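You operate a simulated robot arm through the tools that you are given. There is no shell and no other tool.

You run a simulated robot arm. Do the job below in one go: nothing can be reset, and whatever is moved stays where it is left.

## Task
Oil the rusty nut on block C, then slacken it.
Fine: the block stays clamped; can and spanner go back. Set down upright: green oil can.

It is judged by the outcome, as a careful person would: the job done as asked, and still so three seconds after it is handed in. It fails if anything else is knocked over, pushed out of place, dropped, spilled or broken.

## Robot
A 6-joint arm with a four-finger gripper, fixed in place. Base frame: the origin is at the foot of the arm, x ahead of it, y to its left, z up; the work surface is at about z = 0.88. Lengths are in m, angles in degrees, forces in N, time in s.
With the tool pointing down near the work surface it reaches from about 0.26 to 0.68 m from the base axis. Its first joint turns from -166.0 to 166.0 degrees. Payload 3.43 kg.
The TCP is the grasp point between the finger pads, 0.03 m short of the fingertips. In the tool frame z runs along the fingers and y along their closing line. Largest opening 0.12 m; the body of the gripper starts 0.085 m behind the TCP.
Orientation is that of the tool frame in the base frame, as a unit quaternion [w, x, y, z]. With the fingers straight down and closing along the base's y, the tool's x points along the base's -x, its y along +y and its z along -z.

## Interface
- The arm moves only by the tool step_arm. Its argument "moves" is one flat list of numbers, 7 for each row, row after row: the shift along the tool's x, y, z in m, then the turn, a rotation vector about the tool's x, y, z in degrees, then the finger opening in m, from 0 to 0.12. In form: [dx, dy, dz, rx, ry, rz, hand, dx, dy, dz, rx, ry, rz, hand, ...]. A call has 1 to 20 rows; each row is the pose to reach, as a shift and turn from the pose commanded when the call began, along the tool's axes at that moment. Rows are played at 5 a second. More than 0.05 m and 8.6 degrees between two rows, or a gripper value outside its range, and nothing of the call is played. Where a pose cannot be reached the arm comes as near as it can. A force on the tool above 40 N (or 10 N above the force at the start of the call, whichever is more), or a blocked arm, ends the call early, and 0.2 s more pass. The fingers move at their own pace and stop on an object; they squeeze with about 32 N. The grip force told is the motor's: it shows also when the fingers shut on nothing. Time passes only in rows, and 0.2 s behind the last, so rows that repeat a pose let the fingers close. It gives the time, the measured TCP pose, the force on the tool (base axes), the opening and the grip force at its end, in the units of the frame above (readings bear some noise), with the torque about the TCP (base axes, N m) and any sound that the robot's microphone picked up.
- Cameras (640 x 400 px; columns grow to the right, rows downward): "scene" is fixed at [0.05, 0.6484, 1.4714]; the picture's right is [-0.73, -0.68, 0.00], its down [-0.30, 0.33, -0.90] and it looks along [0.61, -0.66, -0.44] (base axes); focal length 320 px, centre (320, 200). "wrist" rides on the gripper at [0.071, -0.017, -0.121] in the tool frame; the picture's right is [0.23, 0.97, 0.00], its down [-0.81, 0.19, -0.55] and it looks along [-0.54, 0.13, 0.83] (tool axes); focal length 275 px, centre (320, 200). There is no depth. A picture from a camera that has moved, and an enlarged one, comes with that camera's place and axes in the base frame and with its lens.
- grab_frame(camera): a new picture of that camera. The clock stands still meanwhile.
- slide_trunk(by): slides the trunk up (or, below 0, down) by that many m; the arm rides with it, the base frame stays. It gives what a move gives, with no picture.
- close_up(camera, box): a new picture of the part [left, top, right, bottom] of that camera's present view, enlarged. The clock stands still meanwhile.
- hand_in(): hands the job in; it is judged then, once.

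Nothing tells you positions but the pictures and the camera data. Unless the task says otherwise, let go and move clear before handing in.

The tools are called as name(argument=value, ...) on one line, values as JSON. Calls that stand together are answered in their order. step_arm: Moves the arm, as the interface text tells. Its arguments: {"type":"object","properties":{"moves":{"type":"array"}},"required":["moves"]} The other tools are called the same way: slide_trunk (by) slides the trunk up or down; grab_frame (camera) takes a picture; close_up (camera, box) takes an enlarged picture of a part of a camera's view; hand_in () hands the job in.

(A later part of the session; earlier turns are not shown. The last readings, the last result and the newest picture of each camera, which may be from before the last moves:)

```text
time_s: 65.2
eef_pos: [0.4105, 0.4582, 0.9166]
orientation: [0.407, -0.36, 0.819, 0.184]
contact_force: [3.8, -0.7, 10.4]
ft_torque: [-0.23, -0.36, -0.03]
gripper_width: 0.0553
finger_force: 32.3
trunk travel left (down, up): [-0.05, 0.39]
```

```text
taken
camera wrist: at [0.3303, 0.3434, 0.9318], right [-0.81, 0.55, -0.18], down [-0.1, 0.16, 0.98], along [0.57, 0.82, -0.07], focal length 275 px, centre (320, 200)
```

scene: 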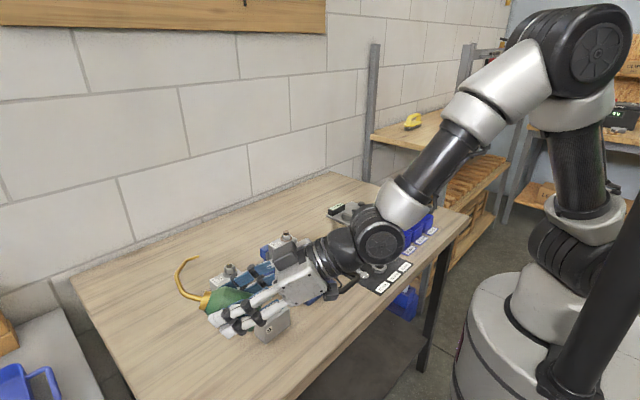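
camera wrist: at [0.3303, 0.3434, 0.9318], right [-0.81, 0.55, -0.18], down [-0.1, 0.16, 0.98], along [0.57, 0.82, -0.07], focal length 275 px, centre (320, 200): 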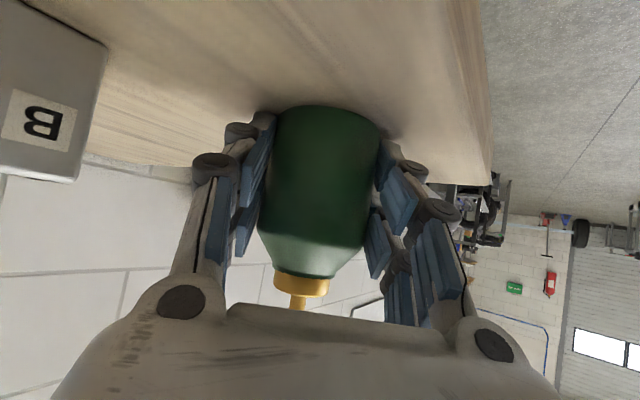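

Gripped at 0.0553 m. I'll lift slowly and check the hold.

step_arm(moves=[-0.0048, 0, -0.0036, 0, 0, 0, 0.02, -0.0119, 0, -0.0091, 0, 0, 0, 0.02, -0.0278, 0, -0.0212, 0, 0, 0, 0.02, -0.0477, 0, -0.0363, 0, 0, 0, 0.02, -0.0715, 0, -0.0545, 0, 0, 0, 0.02, -0.0954, 0, -0.0726, 0, 0, 0, 0.02, -0.1192, 0, -0.0908, 0, 0, 0, 0.02, -0.1351, 0, -0.1029, 0, 0, 0, 0.02, -0.1351, 0, -0.1029, 0, 0, 0, 0.02])

close_up(camera="scene", box=[140, 180, 340, 340])

grab_frame(camera="wrist")

```text
time_s: 67.2
eef_pos: [0.4125, 0.4577, 1.0862]
orientation: [0.404, -0.362, 0.82, 0.184]
contact_force: [0.0, -0.7, -3.8]
ft_torque: [-0.01, 0.06, 0.0]
gripper_width: 0.0553
finger_force: 32.2
trunk travel left (down, up): [-0.05, 0.39]
```

```text
2.50 times, centred on (240, 260) of scene
camera zoom: at [0.05, 0.6484, 1.4714], right [-0.73, -0.68, 0.0], down [-0.3, 0.33, -0.9], along [0.61, -0.66, -0.44], focal length 799 px, centre (520, 50)
```

zoom: 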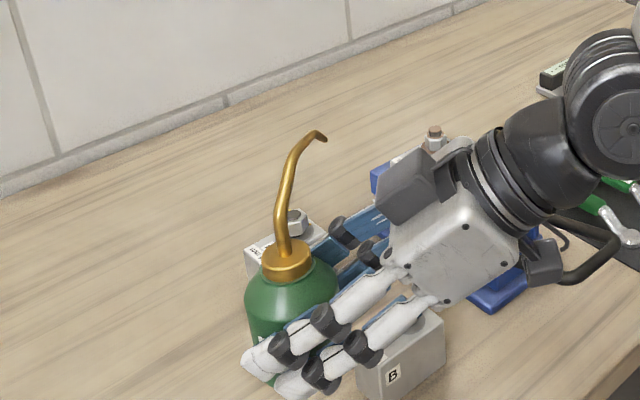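

```text
taken
camera wrist: at [0.331, 0.3423, 1.1013], right [-0.82, 0.55, -0.18], down [-0.1, 0.16, 0.98], along [0.57, 0.82, -0.08], focal length 275 px, centre (320, 200)
```

wrist: 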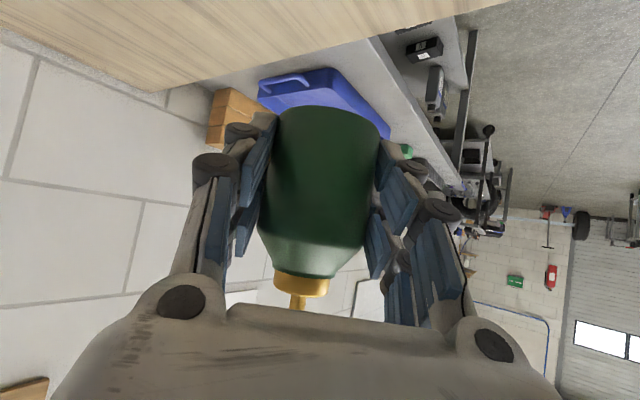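

The can is held firmly this time. I'll swing it over so the spout tip is well above the nut on C, still upright.

step_arm(moves=[-0.0009, -0.0118, 0.001, 0.93, -0.01, 0.71, 0.02, -0.0018, -0.0235, 0.002, 1.86, -0.02, 1.42, 0.02, -0.0027, -0.0471, 0.0029, 3.71, -0.04, 2.83, 0.02, -0.0032, -0.071, 0.0031, 5.57, -0.07, 4.25, 0.02, -0.0031, -0.0949, 0.0025, 7.43, -0.09, 5.66, 0.02, -0.0024, -0.1188, 0.0013, 9.28, -0.11, 7.08, 0.02, -0.0012, -0.1427, -0.0007, 11.14, -0.13, 8.5, 0.02, 0.0006, -0.1667, -0.0034, 13.0, -0.15, 9.91, 0.02, 0.003, -0.1907, -0.007, 14.85, -0.17, 11.33, 0.02, 0.0059, -0.2145, -0.0111, 16.71, -0.2, 12.74, 0.02, 0.0094, -0.2382, -0.0161, 18.57, -0.22, 14.16, 0.02, 0.0135, -0.2619, -0.0218, 20.42, -0.24, 15.57, 0.02, 0.0158, -0.2736, -0.025, 21.35, -0.25, 16.28, 0.02, 0.0181, -0.2852, -0.0283, 22.28, -0.26, 16.99, 0.02, 0.0181, -0.2852, -0.0283, 22.28, -0.26, 16.99, 0.02])

close_up(camera="scene", box=[200, 150, 340, 270])

grab_frame(camera="wrist")

```text
time_s: 70.4
eef_pos: [0.6016, 0.2409, 1.0848]
orientation: [0.437, -0.152, 0.883, 0.081]
contact_force: [0.1, 0.0, -2.7]
ft_torque: [-0.04, 0.0, -0.02]
gripper_width: 0.0553
finger_force: 32.2
trunk travel left (down, up): [-0.05, 0.39]
```

```text
3.33 times, centred on (270, 210) of scene
camera zoom: at [0.05, 0.6484, 1.4714], right [-0.73, -0.68, 0.0], down [-0.3, 0.33, -0.9], along [0.61, -0.66, -0.44], focal length 1065 px, centre (487, 167)
```

zoom: 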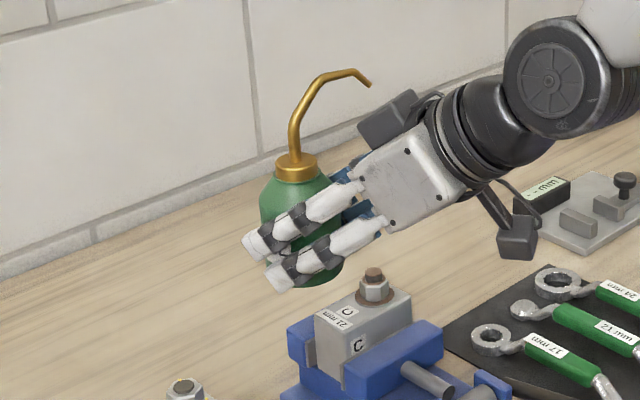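

```text
taken
camera wrist: at [0.4757, 0.1763, 1.1011], right [-0.46, 0.87, -0.17], down [-0.01, 0.19, 0.98], along [0.89, 0.45, -0.07], focal length 275 px, centre (320, 200)
```

wrist: 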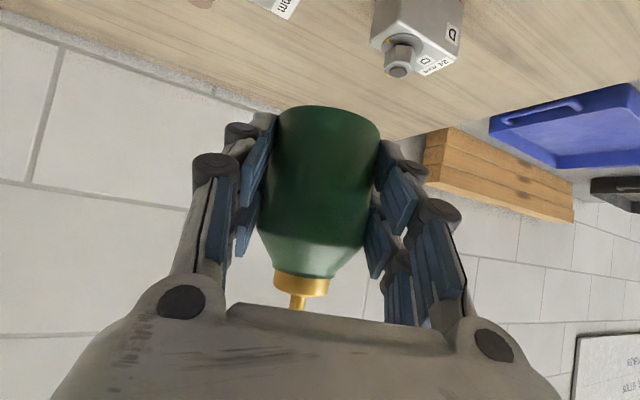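

The tip is directly above the bolt at about (0.617, 0.164, 1.172). I'll start tilting about the tip while lowering it over the nut, first to 30°.

step_arm(moves=[0.0034, 0.0055, 0.005, -2.25, -0.55, 2.95, 0.02, 0.0068, 0.011, 0.01, -4.5, -1.11, 5.9, 0.02, 0.0107, 0.0204, 0.0175, -9, -2.22, 11.8, 0.02, 0.0193, 0.0277, 0.0256, -13.5, -3.33, 17.7, 0.02, 0.0273, 0.0331, 0.0327, -18, -4.44, 23.6, 0.02, 0.0273, 0.0331, 0.0327, -18, -4.44, 23.6, 0.02])

close_up(camera="scene", box=[220, 170, 340, 270])

```text
time_s: 71.8
eef_pos: [0.597, 0.2754, 1.0435]
orientation: [0.416, -0.031, 0.854, 0.31]
contact_force: [-0.3, 0.3, -2.9]
ft_torque: [0.03, 0.01, 0.03]
gripper_width: 0.0554
finger_force: 32.2
trunk travel left (down, up): [-0.05, 0.39]
```

```text
4.00 times, centred on (280, 220) of scene
camera zoom: at [0.05, 0.6484, 1.4714], right [-0.73, -0.68, 0.0], down [-0.3, 0.33, -0.9], along [0.61, -0.66, -0.44], focal length 1278 px, centre (480, 120)
```

zoom: 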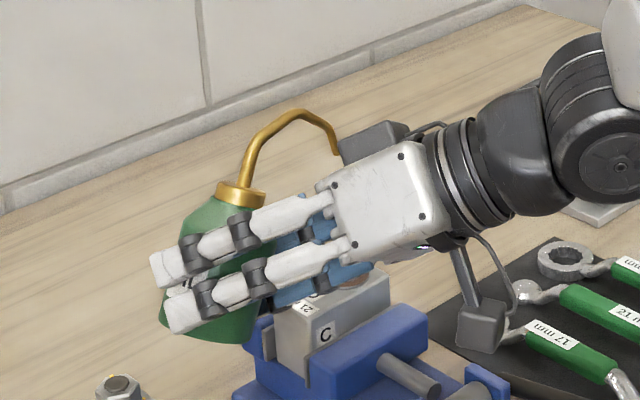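

Tracking well, with the tip over the bolt at (0.623, 0.168, 1.08) and no oil yet. I'll continue to 45°, where the spout end points straight down.

step_arm(moves=[0.0025, 0.0004, 0.0019, -2.24, -0.55, 2.95, 0.02, 0.005, 0.0007, 0.0038, -4.49, -1.1, 5.9, 0.02, 0.0052, 0.0015, 0.0042, -6.73, -1.65, 8.85, 0.02, 0.0053, 0.0023, 0.0045, -8.97, -2.21, 11.8, 0.02, 0.0053, 0.0023, 0.0045, -8.97, -2.21, 11.8, 0.02])

close_up(camera="scene", box=[220, 170, 340, 270])

```text
time_s: 73.0
eef_pos: [0.5962, 0.2816, 1.0388]
orientation: [0.395, 0.03, 0.818, 0.417]
contact_force: [-0.4, -0.1, -3.7]
ft_torque: [0.0, 0.01, 0.02]
gripper_width: 0.0555
finger_force: 32.0
trunk travel left (down, up): [-0.05, 0.39]
```

```text
4.00 times, centred on (280, 220) of scene
camera zoom: at [0.05, 0.6484, 1.4714], right [-0.73, -0.68, 0.0], down [-0.3, 0.33, -0.9], along [0.61, -0.66, -0.44], focal length 1278 px, centre (480, 120)
```

zoom: 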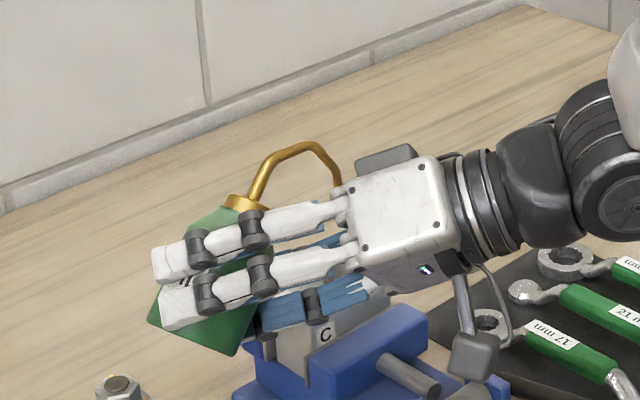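

step_arm(moves=[-0.0039, 0.0043, -0.0022, -2.24, -0.55, 2.95, 0.02, -0.0078, 0.0086, -0.0043, -4.49, -1.1, 5.9, 0.02, -0.0125, 0.0126, -0.0071, -6.73, -1.65, 8.85, 0.02, -0.0171, 0.0165, -0.0099, -8.97, -2.21, 11.8, 0.02, -0.0171, 0.0165, -0.0099, -8.97, -2.21, 11.8, 0.02, -0.0171, 0.0165, -0.0099, -8.97, -2.21, 11.8, 0.02])

close_up(camera="scene", box=[220, 170, 340, 270])

grab_frame(camera="wrist")

```text
time_s: 74.4
eef_pos: [0.5974, 0.2799, 1.0648]
orientation: [0.367, 0.092, 0.768, 0.516]
contact_force: [-0.5, 0.3, -3.0]
ft_torque: [-0.01, 0.03, 0.01]
gripper_width: 0.0555
finger_force: 32.0
trunk travel left (down, up): [-0.05, 0.39]
```

```text
4.00 times, centred on (280, 220) of scene
camera zoom: at [0.05, 0.6484, 1.4714], right [-0.73, -0.68, 0.0], down [-0.3, 0.33, -0.9], along [0.61, -0.66, -0.44], focal length 1278 px, centre (480, 120)
```

zoom: 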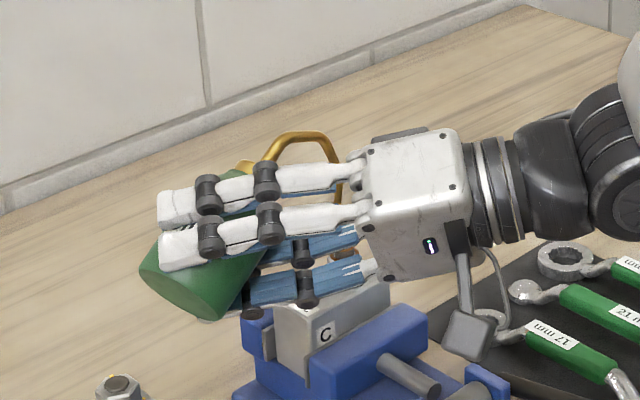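

```text
taken
camera wrist: at [0.4711, 0.2206, 1.0403], right [-0.4, 0.56, 0.73], down [0.17, -0.74, 0.65], along [0.9, 0.38, 0.2], focal length 275 px, centre (320, 200)
```

wrist: 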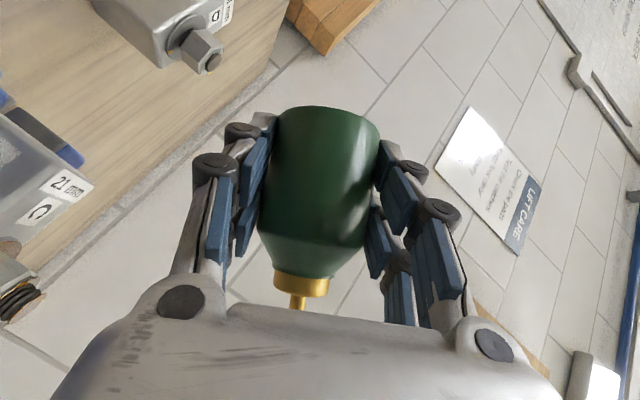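

close_up(camera="wrist", box=[0, 200, 80, 330])

close_up(camera="scene", box=[270, 200, 330, 250])

```text
3.08 times, centred on (40, 265) of wrist
camera zoom: at [0.4711, 0.2206, 1.0403], right [-0.4, 0.56, 0.73], down [0.17, -0.74, 0.65], along [0.9, 0.38, 0.2], focal length 847 px, centre (1182, 0)
```

zoom: 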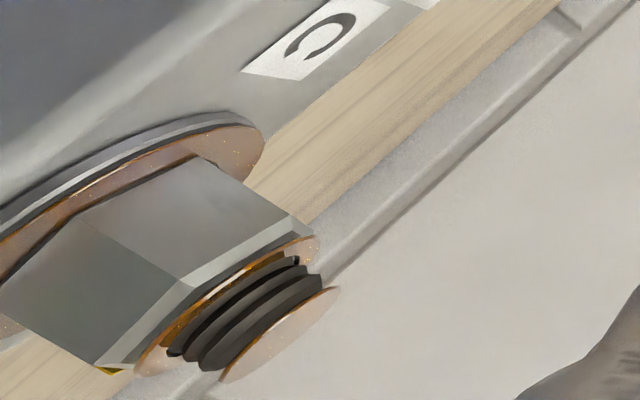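

```text
8.00 times, centred on (300, 225) of scene
camera zoom: at [0.05, 0.6484, 1.4714], right [-0.73, -0.68, 0.0], down [-0.3, 0.33, -0.9], along [0.61, -0.66, -0.44], focal length 2557 px, centre (480, 0)
```

zoom: 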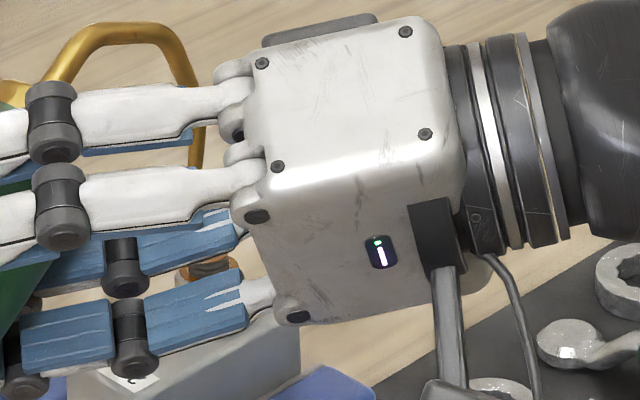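

I see no oil and have heard no sound yet at 60°, with the tip about 3 cm above the bolt. I'll bring the tip closer and hold.

step_arm(moves=[0.0031, -0.0057, 0.0013, 0, 0, 0, 0.02, 0.0063, -0.0115, 0.0026, 0, 0, 0, 0.02, 0.0094, -0.0172, 0.0039, 0, 0, 0, 0.02, 0.0094, -0.0172, 0.0039, 0, 0, 0, 0.02, 0.0094, -0.0172, 0.0039, 0, 0, 0, 0.02, 0.0094, -0.0172, 0.0039, 0, 0, 0, 0.02, 0.0094, -0.0172, 0.0039, 0, 0, 0, 0.02, 0.0094, -0.0172, 0.0039, 0, 0, 0, 0.02])

close_up(camera="scene", box=[250, 200, 330, 260])

close_up(camera="wrist", box=[0, 200, 80, 330])

```text
time_s: 76.2
eef_pos: [0.5973, 0.2793, 1.0457]
orientation: [0.367, 0.092, 0.769, 0.516]
contact_force: [0.8, 0.5, -3.9]
ft_torque: [0.01, 0.04, 0.01]
gripper_width: 0.0556
finger_force: 31.4
trunk travel left (down, up): [-0.05, 0.39]
```

```text
6.67 times, centred on (290, 230) of scene
camera zoom: at [0.05, 0.6484, 1.4714], right [-0.73, -0.68, 0.0], down [-0.3, 0.33, -0.9], along [0.61, -0.66, -0.44], focal length 2131 px, centre (520, 0)
```

zoom: 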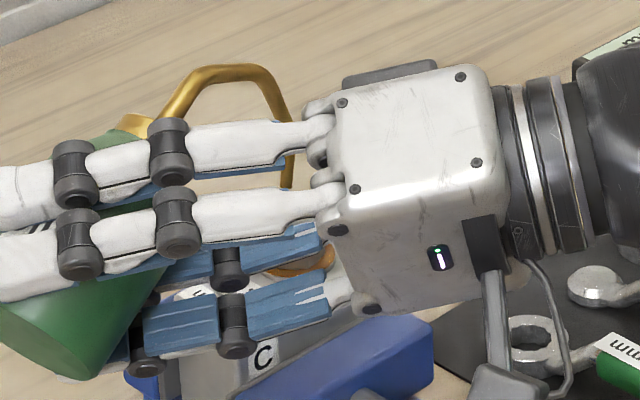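

```text
3.08 times, centred on (40, 265) of wrist
camera zoom: at [0.4708, 0.2201, 1.0205], right [-0.4, 0.56, 0.73], down [0.17, -0.74, 0.65], along [0.9, 0.38, 0.2], focal length 847 px, centre (1182, 0)
```

zoom: 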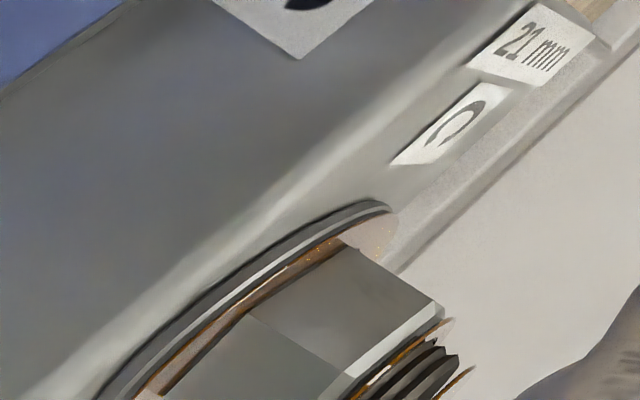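

Still nothing at 60° with the tip close. The can's body is still sloping up toward the neck, so oil can't run to the spout. I'll keep tilting about the tip, step by step.

step_arm(moves=[-0.006, 0.0075, -0.0031, -2.24, -0.55, 2.95, 0.02, -0.012, 0.015, -0.0063, -4.49, -1.1, 5.9, 0.02, -0.0172, 0.0196, -0.0095, -6.73, -1.65, 8.85, 0.02, -0.0225, 0.0242, -0.0127, -8.97, -2.21, 11.8, 0.02, -0.0225, 0.0242, -0.0127, -8.97, -2.21, 11.8, 0.02, -0.0225, 0.0242, -0.0127, -8.97, -2.21, 11.8, 0.02])

close_up(camera="scene", box=[250, 200, 330, 260])

```text
time_s: 77.6
eef_pos: [0.6008, 0.2689, 1.0785]
orientation: [0.332, 0.15, 0.705, 0.608]
contact_force: [0.3, 0.3, -3.7]
ft_torque: [-0.01, 0.06, -0.01]
gripper_width: 0.0554
finger_force: 32.5
trunk travel left (down, up): [-0.05, 0.39]
```

```text
6.67 times, centred on (290, 230) of scene
camera zoom: at [0.05, 0.6484, 1.4714], right [-0.73, -0.68, 0.0], down [-0.3, 0.33, -0.9], along [0.61, -0.66, -0.44], focal length 2131 px, centre (520, 0)
```

zoom: 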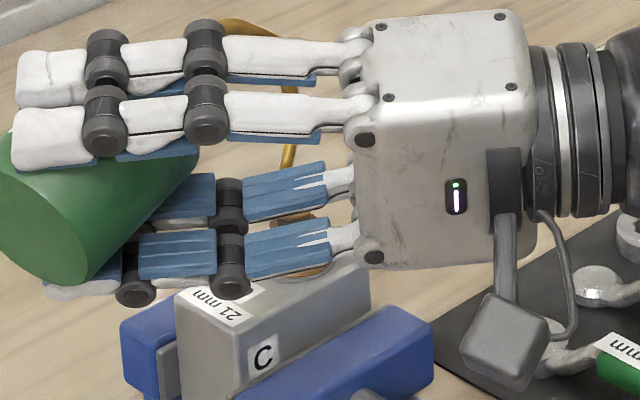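

step_arm(moves=[-0.0049, 0.0053, -0.0027, -2.24, -0.55, 2.95, 0.02, -0.0098, 0.0106, -0.0054, -4.49, -1.1, 5.9, 0.02, -0.015, 0.0152, -0.0085, -6.73, -1.65, 8.85, 0.02, -0.0203, 0.0198, -0.0117, -8.97, -2.21, 11.8, 0.02, -0.0203, 0.0198, -0.0117, -8.97, -2.21, 11.8, 0.02, -0.0203, 0.0198, -0.0117, -8.97, -2.21, 11.8, 0.02])

close_up(camera="scene", box=[250, 190, 330, 260])

grab_frame(camera="wrist")

```text
time_s: 79.0
eef_pos: [0.6028, 0.2524, 1.105]
orientation: [0.292, 0.208, 0.629, 0.689]
contact_force: [-0.3, 0.1, -3.0]
ft_torque: [-0.01, 0.03, -0.02]
gripper_width: 0.0554
finger_force: 31.9
trunk travel left (down, up): [-0.05, 0.39]
```

```text
5.71 times, centred on (290, 225) of scene
camera zoom: at [0.05, 0.6484, 1.4714], right [-0.73, -0.68, 0.0], down [-0.3, 0.33, -0.9], along [0.61, -0.66, -0.44], focal length 1826 px, centre (491, 57)
```

zoom: 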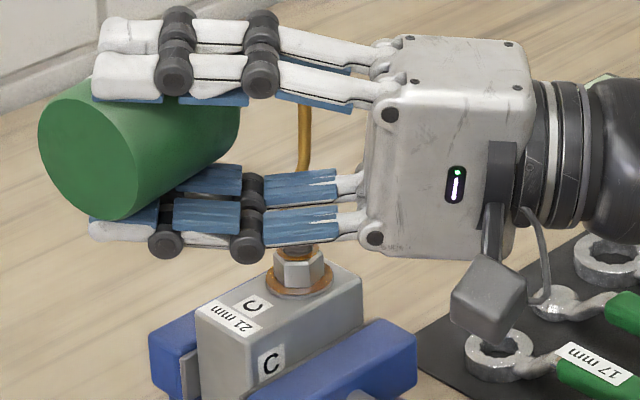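

```text
taken
camera wrist: at [0.4734, 0.2094, 1.0667], right [-0.31, 0.12, 0.94], down [0.21, -0.96, 0.19], along [0.93, 0.26, 0.27], focal length 275 px, centre (320, 200)
```

wrist: 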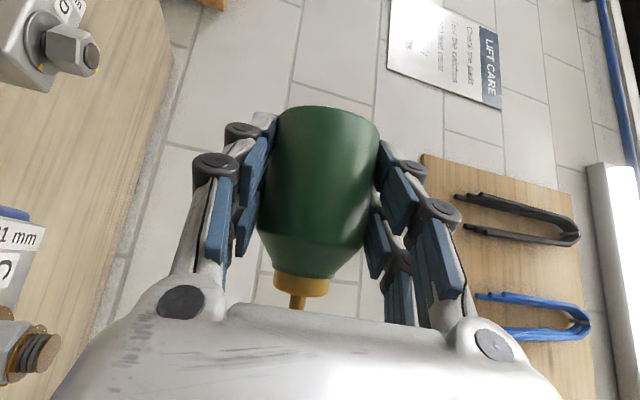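

close_up(camera="scene", box=[280, 220, 310, 245])

close_up(camera="wrist", box=[0, 290, 90, 400])

```text
16.00 times, centred on (295, 232) of scene
camera zoom: at [0.05, 0.6484, 1.4714], right [-0.73, -0.68, 0.0], down [-0.3, 0.33, -0.9], along [0.61, -0.66, -0.44], focal length 5114 px, centre (720, -320)
```

zoom: 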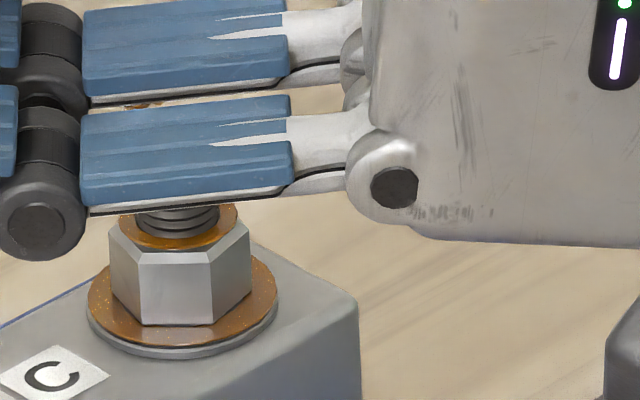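

```text
3.64 times, centred on (45, 345) of wrist
camera zoom: at [0.4734, 0.2094, 1.0667], right [-0.31, 0.12, 0.94], down [0.21, -0.96, 0.19], along [0.93, 0.26, 0.27], focal length 1001 px, centre (1320, -327)
```

zoom: 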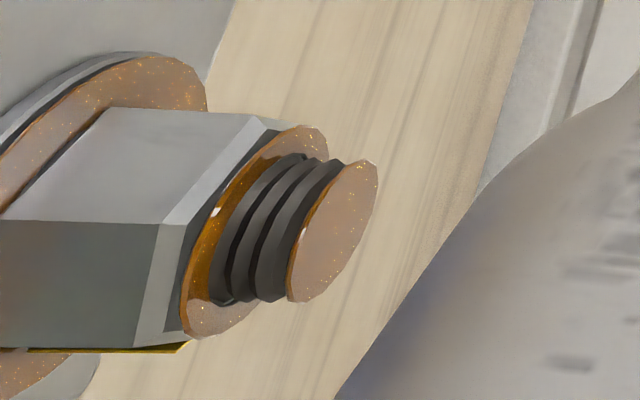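

The rust around the thread and washer now looks wet and amber compared with its dry look before, so oil seems to have reached the nut, with none on the block or bench. I'll tip the can back upright above the nut along the same path and inspect.

step_arm(moves=[0.0086, -0.012, 0.0042, 4.49, 1.1, -5.9, 0.02, 0.016, -0.0251, 0.0073, 8.97, 2.21, -11.8, 0.02, 0.0219, -0.0392, 0.0093, 13.46, 3.31, -17.7, 0.02, 0.0261, -0.0489, 0.0106, 17.94, 4.41, -23.6, 0.02, 0.0286, -0.0591, 0.0106, 22.43, 5.51, -29.5, 0.02, 0.0291, -0.0644, 0.0101, 26.91, 6.62, -35.4, 0.02, 0.0278, -0.0646, 0.0089, 31.4, 7.72, -41.3, 0.02, 0.0244, -0.0596, 0.0074, 35.88, 8.82, -47.2, 0.02, 0.0189, -0.049, 0.0052, 40.37, 9.92, -53.1, 0.02, 0.012, -0.0375, 0.0022, 44.85, 11.03, -59, 0.02, 0.004, -0.0298, -0.0026, 49.34, 12.13, -64.9, 0.02, -0.0054, -0.0189, -0.0076, 53.82, 13.23, -70.8, 0.02, -0.0054, -0.0189, -0.0076, 53.82, 13.23, -70.8, 0.02])

close_up(camera="scene", box=[275, 220, 325, 260])

close_up(camera="scene", box=[200, 150, 340, 270])

```text
time_s: 81.8
eef_pos: [0.6039, 0.2423, 1.0853]
orientation: [0.437, -0.152, 0.883, 0.081]
contact_force: [0.2, -0.7, -3.4]
ft_torque: [-0.02, 0.03, -0.02]
gripper_width: 0.0557
finger_force: 31.8
trunk travel left (down, up): [-0.05, 0.39]
```

```text
10.00 times, centred on (300, 240) of scene
camera zoom: at [0.05, 0.6484, 1.4714], right [-0.73, -0.68, 0.0], down [-0.3, 0.33, -0.9], along [0.61, -0.66, -0.44], focal length 3196 px, centre (520, -200)
```

zoom: 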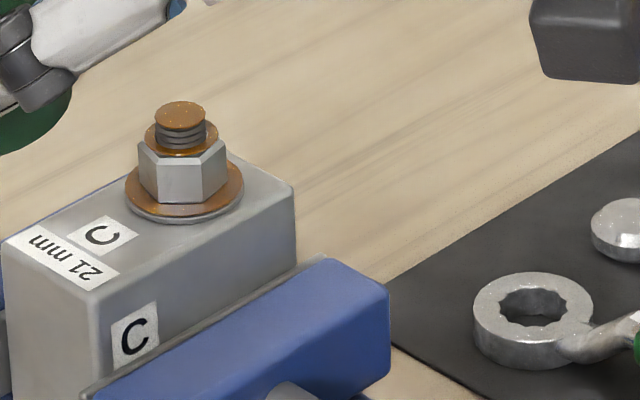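

```text
3.33 times, centred on (270, 210) of scene
camera zoom: at [0.05, 0.6484, 1.4714], right [-0.73, -0.68, 0.0], down [-0.3, 0.33, -0.9], along [0.61, -0.66, -0.44], focal length 1065 px, centre (487, 167)
```

zoom: 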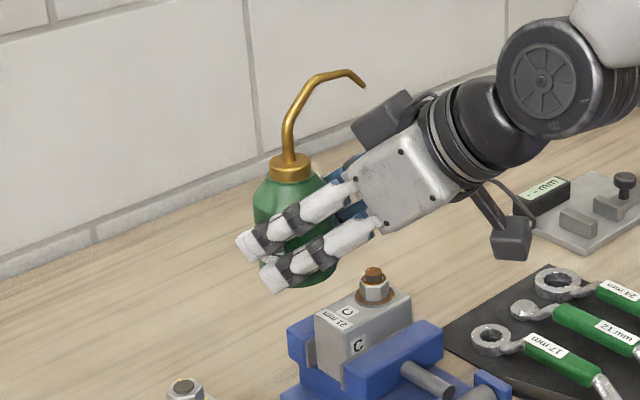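

The rust on C is now glossy amber, so the nut is oiled and nothing has dripped elsewhere. I'll carry the can back above its original spot, upright.

step_arm(moves=[-0.0006, -0.0123, 0.0006, 0.66, -0.01, 0.5, 0.02, -0.0012, -0.0246, 0.0011, 1.32, -0.02, 1.01, 0.02, -0.0023, -0.0491, 0.0022, 2.65, -0.03, 2.01, 0.02, -0.0035, -0.0737, 0.0034, 3.97, -0.05, 3.02, 0.02, -0.0047, -0.0983, 0.0045, 5.3, -0.07, 4.03, 0.02, -0.0058, -0.1228, 0.0056, 6.62, -0.09, 5.04, 0.02, -0.007, -0.1474, 0.0067, 7.95, -0.1, 6.04, 0.02, -0.0081, -0.1719, 0.0078, 9.27, -0.12, 7.05, 0.02, -0.0093, -0.1965, 0.0089, 10.6, -0.14, 8.06, 0.02, -0.0105, -0.2211, 0.0101, 11.92, -0.16, 9.06, 0.02, -0.0116, -0.2456, 0.0112, 13.25, -0.17, 10.07, 0.02, -0.0122, -0.2579, 0.0118, 13.91, -0.18, 10.58, 0.02, -0.0128, -0.2702, 0.0123, 14.57, -0.19, 11.08, 0.02, -0.0128, -0.2702, 0.0123, 14.57, -0.19, 11.08, 0.02])

close_up(camera="scene", box=[240, 130, 400, 260])

grab_frame(camera="wrist")

```text
time_s: 84.8
eef_pos: [0.7137, -0.0046, 1.0837]
orientation: [0.445, -0.009, 0.896, 0.01]
contact_force: [-0.4, -0.6, -3.6]
ft_torque: [0.02, 0.04, 0.01]
gripper_width: 0.0554
finger_force: 31.8
trunk travel left (down, up): [-0.05, 0.39]
```

```text
3.08 times, centred on (320, 195) of scene
camera zoom: at [0.05, 0.6484, 1.4714], right [-0.73, -0.68, 0.0], down [-0.3, 0.33, -0.9], along [0.61, -0.66, -0.44], focal length 983 px, centre (320, 215)
```

zoom: 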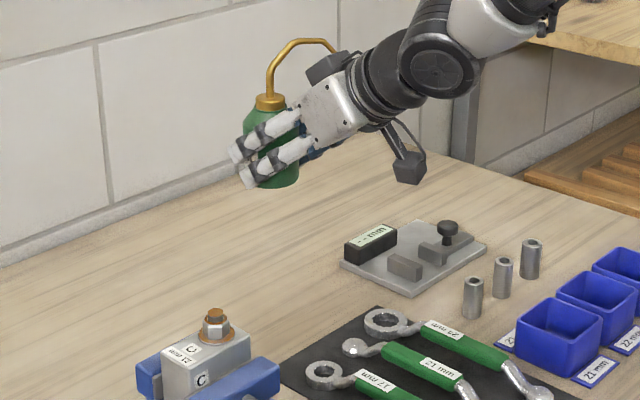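

```text
taken
camera wrist: at [0.5747, -0.0264, 1.1003], right [-0.16, 0.97, -0.17], down [0.04, 0.18, 0.98], along [0.99, 0.15, -0.07], focal length 275 px, centre (320, 200)
```

wrist: 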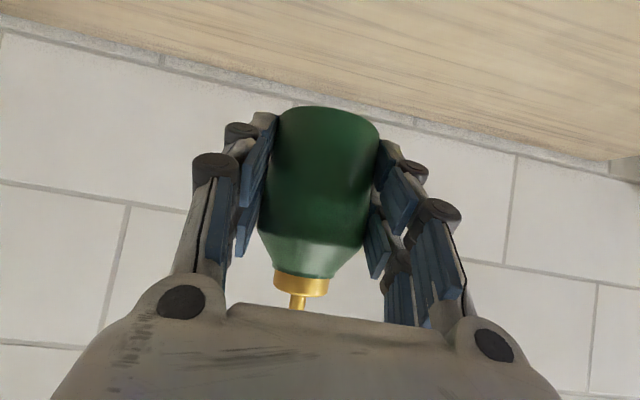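

step_arm(moves=[0.0083, -0.0002, 0.0061, 0, 0, 0, 0.02, 0.0249, -0.0006, 0.0182, 0, 0, 0, 0.02, 0.0456, -0.0011, 0.0333, 0, 0, 0, 0.02, 0.0664, -0.0015, 0.0485, 0, 1, 0, 0.02, 0.0871, -0.002, 0.0637, 0, 2.5, 0, 0.02, 0.1037, -0.0024, 0.0758, 0, 4, 0, 0.02, 0.1162, -0.0027, 0.0849, 0, 4.7, 0, 0.02, 0.1162, -0.0027, 0.0849, 0, 4.7, 0, 0.02])

close_up(camera="scene", box=[290, 185, 370, 245])

grab_frame(camera="wrist")

```text
time_s: 86.6
eef_pos: [0.7112, -0.0066, 0.9411]
orientation: [0.408, -0.01, 0.913, 0.011]
contact_force: [-0.4, -0.9, -4.1]
ft_torque: [-0.01, 0.08, 0.01]
gripper_width: 0.0555
finger_force: 31.7
trunk travel left (down, up): [-0.05, 0.39]
```

```text
6.67 times, centred on (330, 215) of scene
camera zoom: at [0.05, 0.6484, 1.4714], right [-0.73, -0.68, 0.0], down [-0.3, 0.33, -0.9], along [0.61, -0.66, -0.44], focal length 2131 px, centre (253, 100)
```

zoom: 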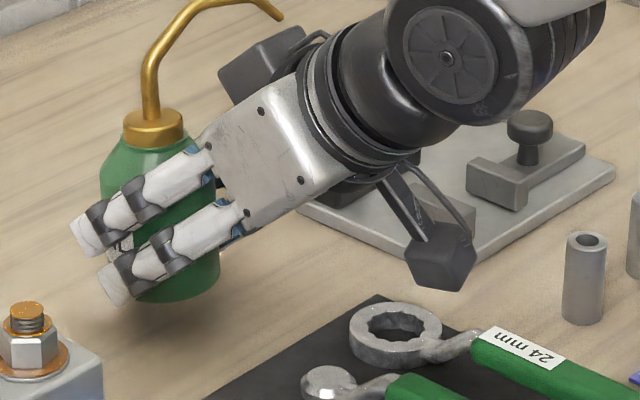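

```text
taken
camera wrist: at [0.5738, -0.0283, 0.9688], right [-0.18, 0.97, -0.16], down [0.12, 0.19, 0.97], along [0.98, 0.15, -0.15], focal length 275 px, centre (320, 200)
```

wrist: 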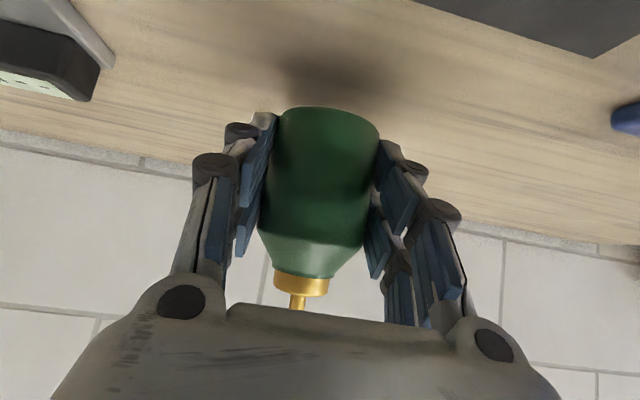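

step_arm(moves=[0.0052, 0, 0.0047, 0, 0, 0, 0.02, 0.0104, 0, 0.0093, 0, 0, 0, 0.02, 0.0142, 0, 0.0127, 0, 0, 0, 0.02, 0.0142, 0, 0.0127, 0, 0, 0, 0.02])

```text
time_s: 87.6
eef_pos: [0.7112, -0.0069, 0.9219]
orientation: [0.408, -0.01, 0.913, 0.011]
contact_force: [0.6, -0.2, -4.1]
ft_torque: [0.0, 0.04, -0.04]
gripper_width: 0.0555
finger_force: 31.9
trunk travel left (down, up): [-0.05, 0.39]
```

step_arm(moves=[0.0009, 0, 0.0008, 0, 0, 0, 0.02, 0.0018, 0, 0.0016, 0, 0, 0, 0.02, 0.0018, 0, 0.0016, 0, 0, 0, 0.02])

```text
time_s: 88.4
eef_pos: [0.7104, -0.0074, 0.9185]
orientation: [0.408, -0.011, 0.913, 0.011]
contact_force: [0.4, -1.6, -2.5]
ft_torque: [-0.04, 0.0, -0.07]
gripper_width: 0.0555
finger_force: 31.8
trunk travel left (down, up): [-0.05, 0.39]
```

step_arm(moves=[0.0007, 0, 0.0007, 0, 0, 0, 0.02, 0.0011, 0, 0.001, 0, 0, 0, 0.02, 0.0011, 0, 0.001, 0, 0, 0, 0.02])

close_up(camera="scene", box=[290, 185, 370, 245])

```text
time_s: 89.2
eef_pos: [0.7114, -0.007, 0.9193]
orientation: [0.409, -0.01, 0.913, 0.01]
contact_force: [1.1, -3.2, 5.5]
ft_torque: [-0.18, -0.29, -0.12]
gripper_width: 0.0557
finger_force: 32.1
trunk travel left (down, up): [-0.05, 0.39]
```

```text
6.67 times, centred on (330, 215) of scene
camera zoom: at [0.05, 0.6484, 1.4714], right [-0.73, -0.68, 0.0], down [-0.3, 0.33, -0.9], along [0.61, -0.66, -0.44], focal length 2131 px, centre (253, 100)
```

zoom: 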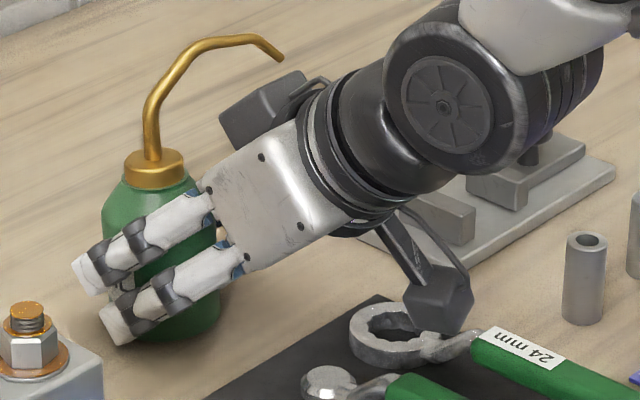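

The base is touching. I'll open gently and let it settle upright.

step_arm(moves=[0, 0, 0, 0, 0, 0, 0.054, 0, 0, 0, 0, 0, 0, 0.058, 0, 0, 0, 0, 0, 0, 0.062, 0, 0, 0, 0, 0, 0, 0.07, 0, 0, 0, 0, 0, 0, 0.08, 0, 0, 0, 0, 0, 0, 0.095, 0, 0, 0, 0, 0, 0, 0.095])

close_up(camera="scene", box=[290, 185, 370, 245])

grab_frame(camera="wrist")

```text
time_s: 90.8
eef_pos: [0.7108, -0.0067, 0.9185]
orientation: [0.408, -0.011, 0.913, 0.01]
contact_force: [-0.4, -1.2, 1.1]
ft_torque: [0.01, 0.01, 0.02]
gripper_width: 0.095
finger_force: 0.0
trunk travel left (down, up): [-0.05, 0.39]
```

```text
6.67 times, centred on (330, 215) of scene
camera zoom: at [0.05, 0.6484, 1.4714], right [-0.73, -0.68, 0.0], down [-0.3, 0.33, -0.9], along [0.61, -0.66, -0.44], focal length 2131 px, centre (253, 100)
```

zoom: 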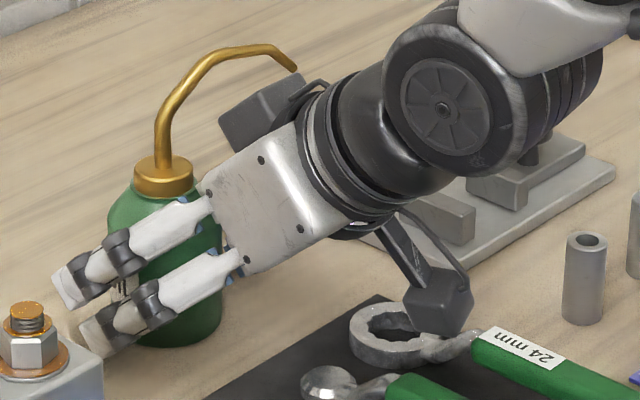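

```text
taken
camera wrist: at [0.5733, -0.0278, 0.9447], right [-0.18, 0.97, -0.16], down [0.12, 0.19, 0.97], along [0.98, 0.15, -0.15], focal length 275 px, centre (320, 200)
```

wrist: 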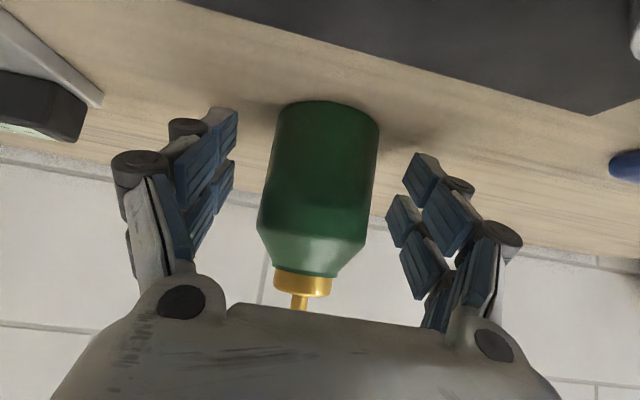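

The can stands upright at its place. I'll back straight out along the tool axis.

step_arm(moves=[0, 0, -0.015, 0, 0, 0, 0.1, 0, 0, -0.035, 0, 0, 0, 0.11, 0, 0, -0.06, 0, 0, 0, 0.12, 0, 0, -0.09, 0, 0, 0, 0.12, 0, 0, -0.12, 0, 0, 0, 0.12, 0, 0, -0.16, 0, 0, 0, 0.12, 0, 0, -0.2, 0, 0, 0, 0.12, 0, 0, -0.2, 0, 0, 0, 0.12])

grab_frame(camera="scene")

close_up(camera="scene", box=[250, 180, 410, 280])

```text
time_s: 92.6
eef_pos: [0.5619, -0.0111, 1.0524]
orientation: [0.408, -0.009, 0.913, 0.01]
contact_force: [-0.1, -0.6, 1.0]
ft_torque: [-0.01, -0.01, -0.02]
gripper_width: 0.1196
finger_force: 0.1
trunk travel left (down, up): [-0.05, 0.39]
```

```text
taken
```

scene: 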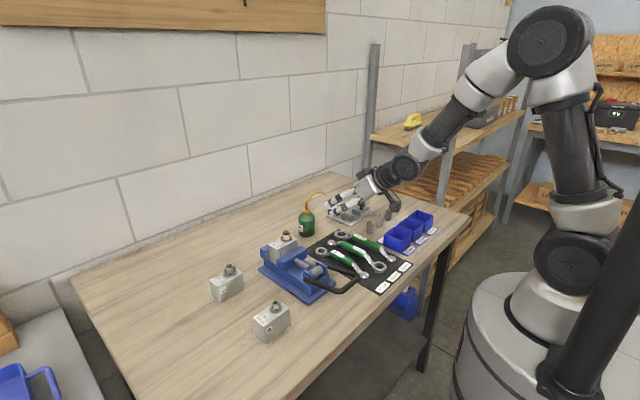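

```text
4.00 times, centred on (330, 230) of scene
camera zoom: at [0.05, 0.6484, 1.4714], right [-0.73, -0.68, 0.0], down [-0.3, 0.33, -0.9], along [0.61, -0.66, -0.44], focal length 1278 px, centre (280, 80)
```

zoom: 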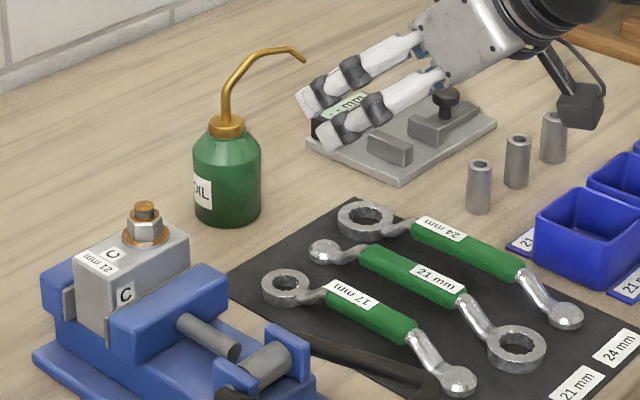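

The can is back in place within a couple of millimetres, upright, and everything else is where it was. Now for the 21 mm spanner: I'll go tool-down over the mat for a precise look.

step_arm(moves=[0.0038, 0, -0.0188, 0, 6, 0, 0.12, 0.0075, 0, -0.0376, 0, 12, 0, 0.12, 0.0113, 0, -0.0564, 0, 18, 0, 0.12, 0.015, 0, -0.0752, 0, 24, 0, 0.12, 0.0188, 0, -0.0939, 0, 30, 0, 0.12, 0.0225, 0, -0.1127, 0, 36, 0, 0.12, 0.0263, 0, -0.1315, 0, 42, 0, 0.12, 0.03, 0, -0.1503, 0, 48, 0, 0.12, 0.03, 0, -0.1503, 0, 48, 0, 0.12])

grab_frame(camera="wrist")

```text
time_s: 94.6
eef_pos: [0.4284, -0.0156, 1.129]
orientation: [0.001, -0.013, 1.0, 0.005]
contact_force: [0.1, 0.2, -0.5]
ft_torque: [0.01, 0.0, 0.0]
gripper_width: 0.1202
finger_force: 0.0
out of reach, approached as far as the arm can: row 1, 2, 3
trunk travel left (down, up): [-0.05, 0.39]
```

```text
taken
camera wrist: at [0.3573, -0.037, 1.2497], right [-0.25, 0.97, 0.01], down [0.8, 0.21, 0.56], along [0.54, 0.15, -0.83], focal length 275 px, centre (320, 200)
```

wrist: 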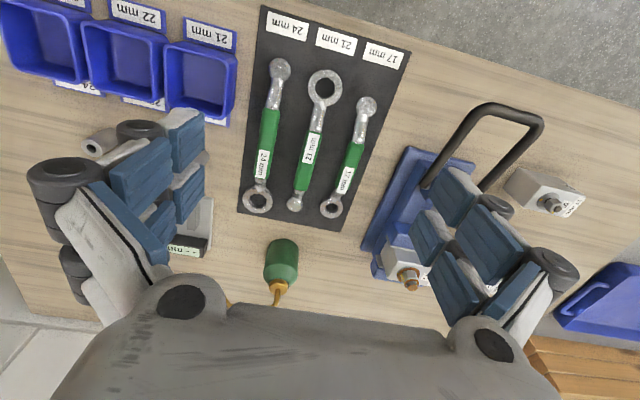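

close_up(camera="wrist", box=[240, 50, 400, 150])

close_up(camera="wrist", box=[230, 120, 390, 220])

close_up(camera="scene", box=[320, 225, 420, 295])

```text
4.00 times, centred on (320, 100) of wrist
camera zoom: at [0.3573, -0.037, 1.2497], right [-0.25, 0.97, 0.01], down [0.8, 0.21, 0.56], along [0.54, 0.15, -0.83], focal length 1101 px, centre (320, 600)
```

zoom: 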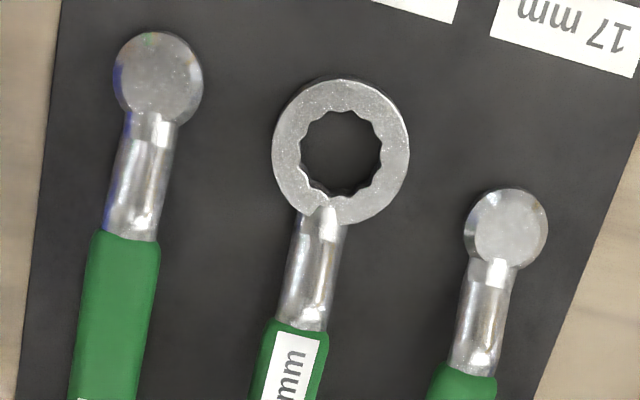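

```text
4.00 times, centred on (310, 170) of wrist
camera zoom: at [0.3573, -0.037, 1.2497], right [-0.25, 0.97, 0.01], down [0.8, 0.21, 0.56], along [0.54, 0.15, -0.83], focal length 1101 px, centre (360, 320)
```

zoom: 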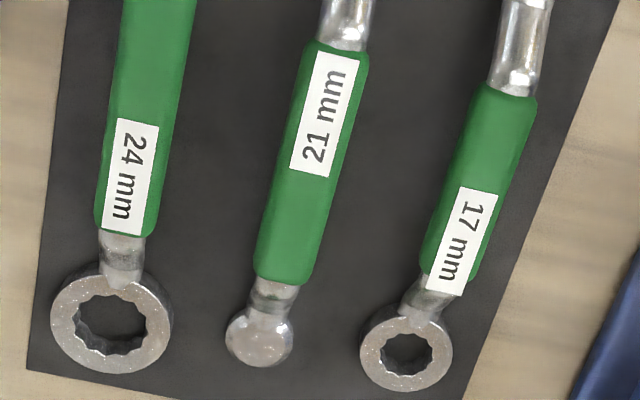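

```text
5.71 times, centred on (370, 260) of scene
camera zoom: at [0.05, 0.6484, 1.4714], right [-0.73, -0.68, 0.0], down [-0.3, 0.33, -0.9], along [0.61, -0.66, -0.44], focal length 1826 px, centre (34, -143)
```

zoom: 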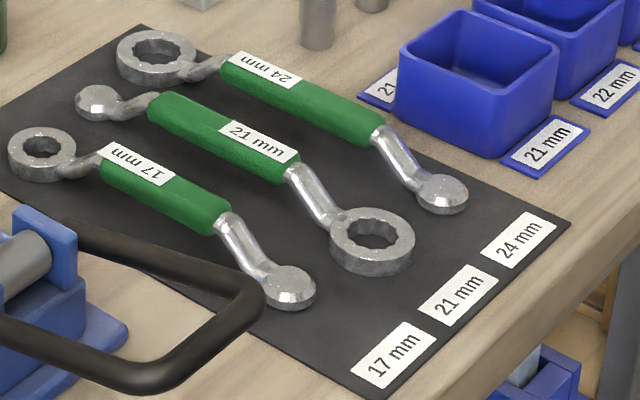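

The 21 mm spanner lies along x at y≈-0.009. Its ring centre is at (0.425, -0.009), and the handle runs x≈0.477 to 0.566 with its top at z≈0.916. Before picking it up I'll test in free air whether the wrist can yaw far enough for the loosening swing.

step_arm(moves=[-0.01, 0, 0, 0, 0, 8, 0.08, -0.02, 0, 0, 0, 0, 16, 0.06, -0.03, 0, 0, 0, 0, 24, 0.05, -0.04, 0, 0, 0, 0, 32, 0.05, -0.05, 0, 0, 0, 0, 40, 0.05, -0.06, 0, 0, 0, 0, 48, 0.05, -0.07, 0, 0, 0, 0, 56, 0.05, -0.08, 0, 0, 0, 0, 64, 0.05, -0.09, 0, 0, 0, 0, 72, 0.05, -0.1, 0, 0, 0, 0, 80, 0.05, -0.1, 0, 0, 0, 0, 88, 0.05, -0.1, 0, 0, 0, 0, 96, 0.05, -0.1, 0, 0, 0, 0, 104, 0.05, -0.1, 0, 0, 0, 0, 112, 0.05, -0.1, 0, 0, 0, 0, 120, 0.05, -0.1, 0, 0, 0, 0, 128, 0.05, -0.1, 0, 0, 0, 0, 136, 0.05, -0.1, 0, 0, 0, 0, 136, 0.05])

grab_frame(camera="wrist")

```text
time_s: 98.4
eef_pos: [0.5284, -0.0138, 1.13]
orientation: [-0.004, 0.923, 0.384, 0.002]
contact_force: [-0.8, -0.8, 0.3]
ft_torque: [0.01, -0.01, 0.04]
gripper_width: 0.05
finger_force: 0.1
trunk travel left (down, up): [-0.05, 0.39]
```

```text
taken
camera wrist: at [0.5666, 0.0474, 1.2509], right [0.85, -0.52, 0.0], down [-0.43, -0.72, 0.54], along [-0.29, -0.46, -0.84], focal length 275 px, centre (320, 200)
```

wrist: 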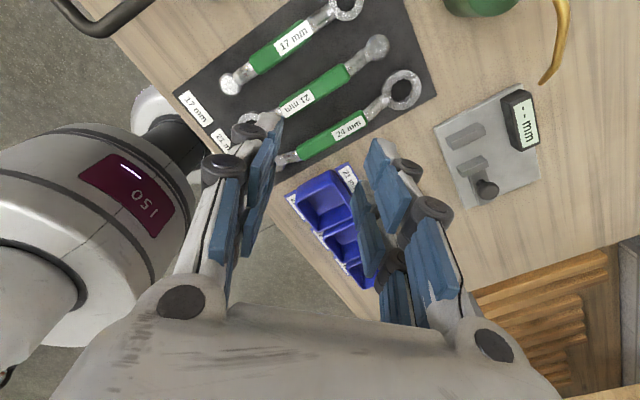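

The wrist yaws 136° without trouble. I'll rotate back and position above the handle of the 21 mm spanner.

step_arm(moves=[0.0007, 0.0003, 0.0035, 0, 0, -7.9, 0.05, 0.0013, 0.0006, 0.0071, 0, 0, -15.8, 0.05, 0.002, 0.0009, 0.0106, 0, 0, -23.7, 0.05, 0.0026, 0.0012, 0.0141, 0, 0, -31.6, 0.05, 0.0033, 0.0015, 0.0176, 0, 0, -39.6, 0.05, 0.004, 0.0018, 0.0212, 0, 0, -47.5, 0.05, 0.0046, 0.0021, 0.0247, 0, 0, -55.4, 0.05, 0.0053, 0.0024, 0.0282, 0, 0, -63.3, 0.05, 0.0059, 0.0027, 0.0318, 0, 0, -71.2, 0.05, 0.0066, 0.003, 0.0353, 0, 0, -79.1, 0.05, 0.0072, 0.0033, 0.0388, 0, 0, -87, 0.05, 0.0079, 0.0036, 0.0424, 0, 0, -94.9, 0.05, 0.0086, 0.0039, 0.0459, 0, 0, -102.8, 0.05, 0.0092, 0.0042, 0.0494, 0, 0, -110.8, 0.05, 0.0099, 0.0045, 0.0529, 0, 0, -118.7, 0.05, 0.0105, 0.0048, 0.0565, 0, 0, -126.6, 0.05, 0.0112, 0.0051, 0.06, 0, 0, -134.5, 0.05, 0.0112, 0.0051, 0.06, 0, 0, -134.5, 0.05])

grab_frame(camera="wrist")

```text
time_s: 102.2
eef_pos: [0.54, -0.0093, 1.0701]
orientation: [0.001, 0.0, 1.0, 0.005]
contact_force: [0.4, 0.4, -0.5]
ft_torque: [-0.01, 0.0, -0.01]
gripper_width: 0.0502
finger_force: 0.2
trunk travel left (down, up): [-0.05, 0.39]
```

```text
taken
camera wrist: at [0.4689, -0.0271, 1.1898], right [-0.23, 0.97, 0.01], down [0.81, 0.19, 0.56], along [0.54, 0.14, -0.83], focal length 275 px, centre (320, 200)
```

wrist: 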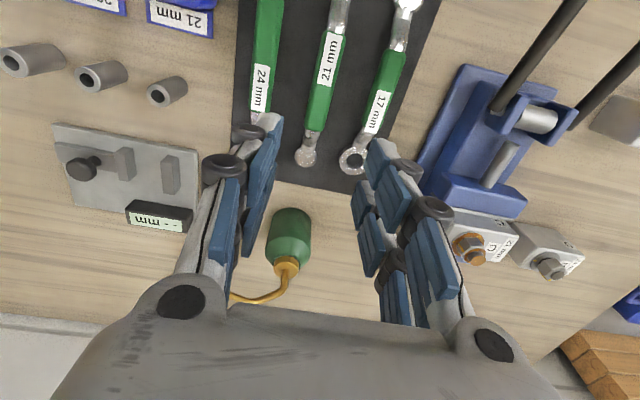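

step_arm(moves=[0, 0, 0.03, 0.2, 0, 0, 0.042, 0, -0.0005, 0.06, 0.4, 0, 0, 0.042, 0, -0.0008, 0.09, 0.57, 0, 0, 0.042, 0, -0.001, 0.115, 0.57, 0, 0, 0.042, 0, -0.001, 0.115, 0.57, 0, 0, 0.042])

grab_frame(camera="wrist")

close_up(camera="scene", box=[320, 200, 420, 290])

```text
time_s: 103.4
eef_pos: [0.5413, -0.0079, 0.9543]
orientation: [0.0, 0.0, 1.0, 0.0]
contact_force: [-0.4, 0.3, 0.1]
ft_torque: [0.0, 0.01, -0.02]
gripper_width: 0.0421
finger_force: 0.1
trunk travel left (down, up): [-0.05, 0.39]
```

```text
taken
camera wrist: at [0.4687, -0.0252, 1.0744], right [-0.23, 0.97, 0.0], down [0.81, 0.19, 0.55], along [0.54, 0.13, -0.83], focal length 275 px, centre (320, 200)
```

wrist: 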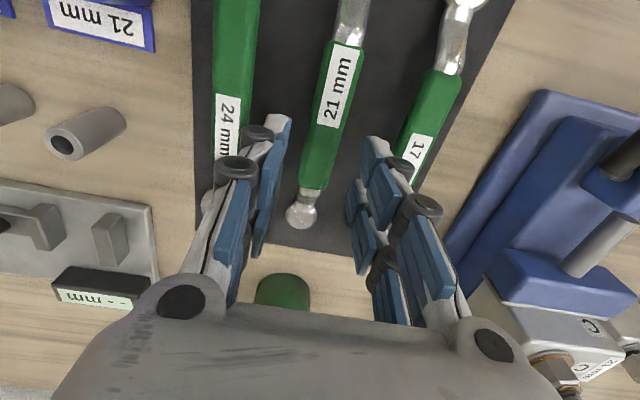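

```text
4.44 times, centred on (370, 245) of scene
camera zoom: at [0.05, 0.6484, 1.4714], right [-0.73, -0.68, 0.0], down [-0.3, 0.33, -0.9], along [0.61, -0.66, -0.44], focal length 1420 px, centre (98, 0)
```

zoom: 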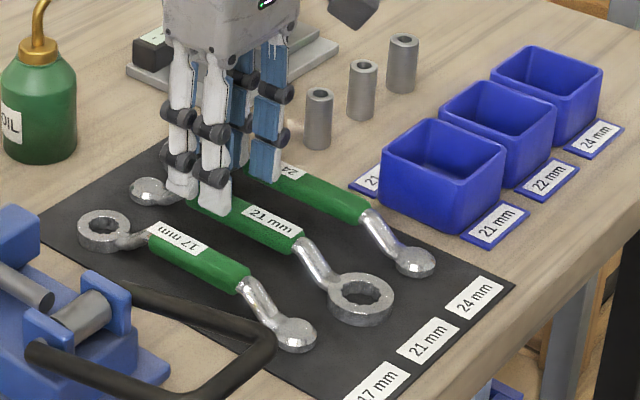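

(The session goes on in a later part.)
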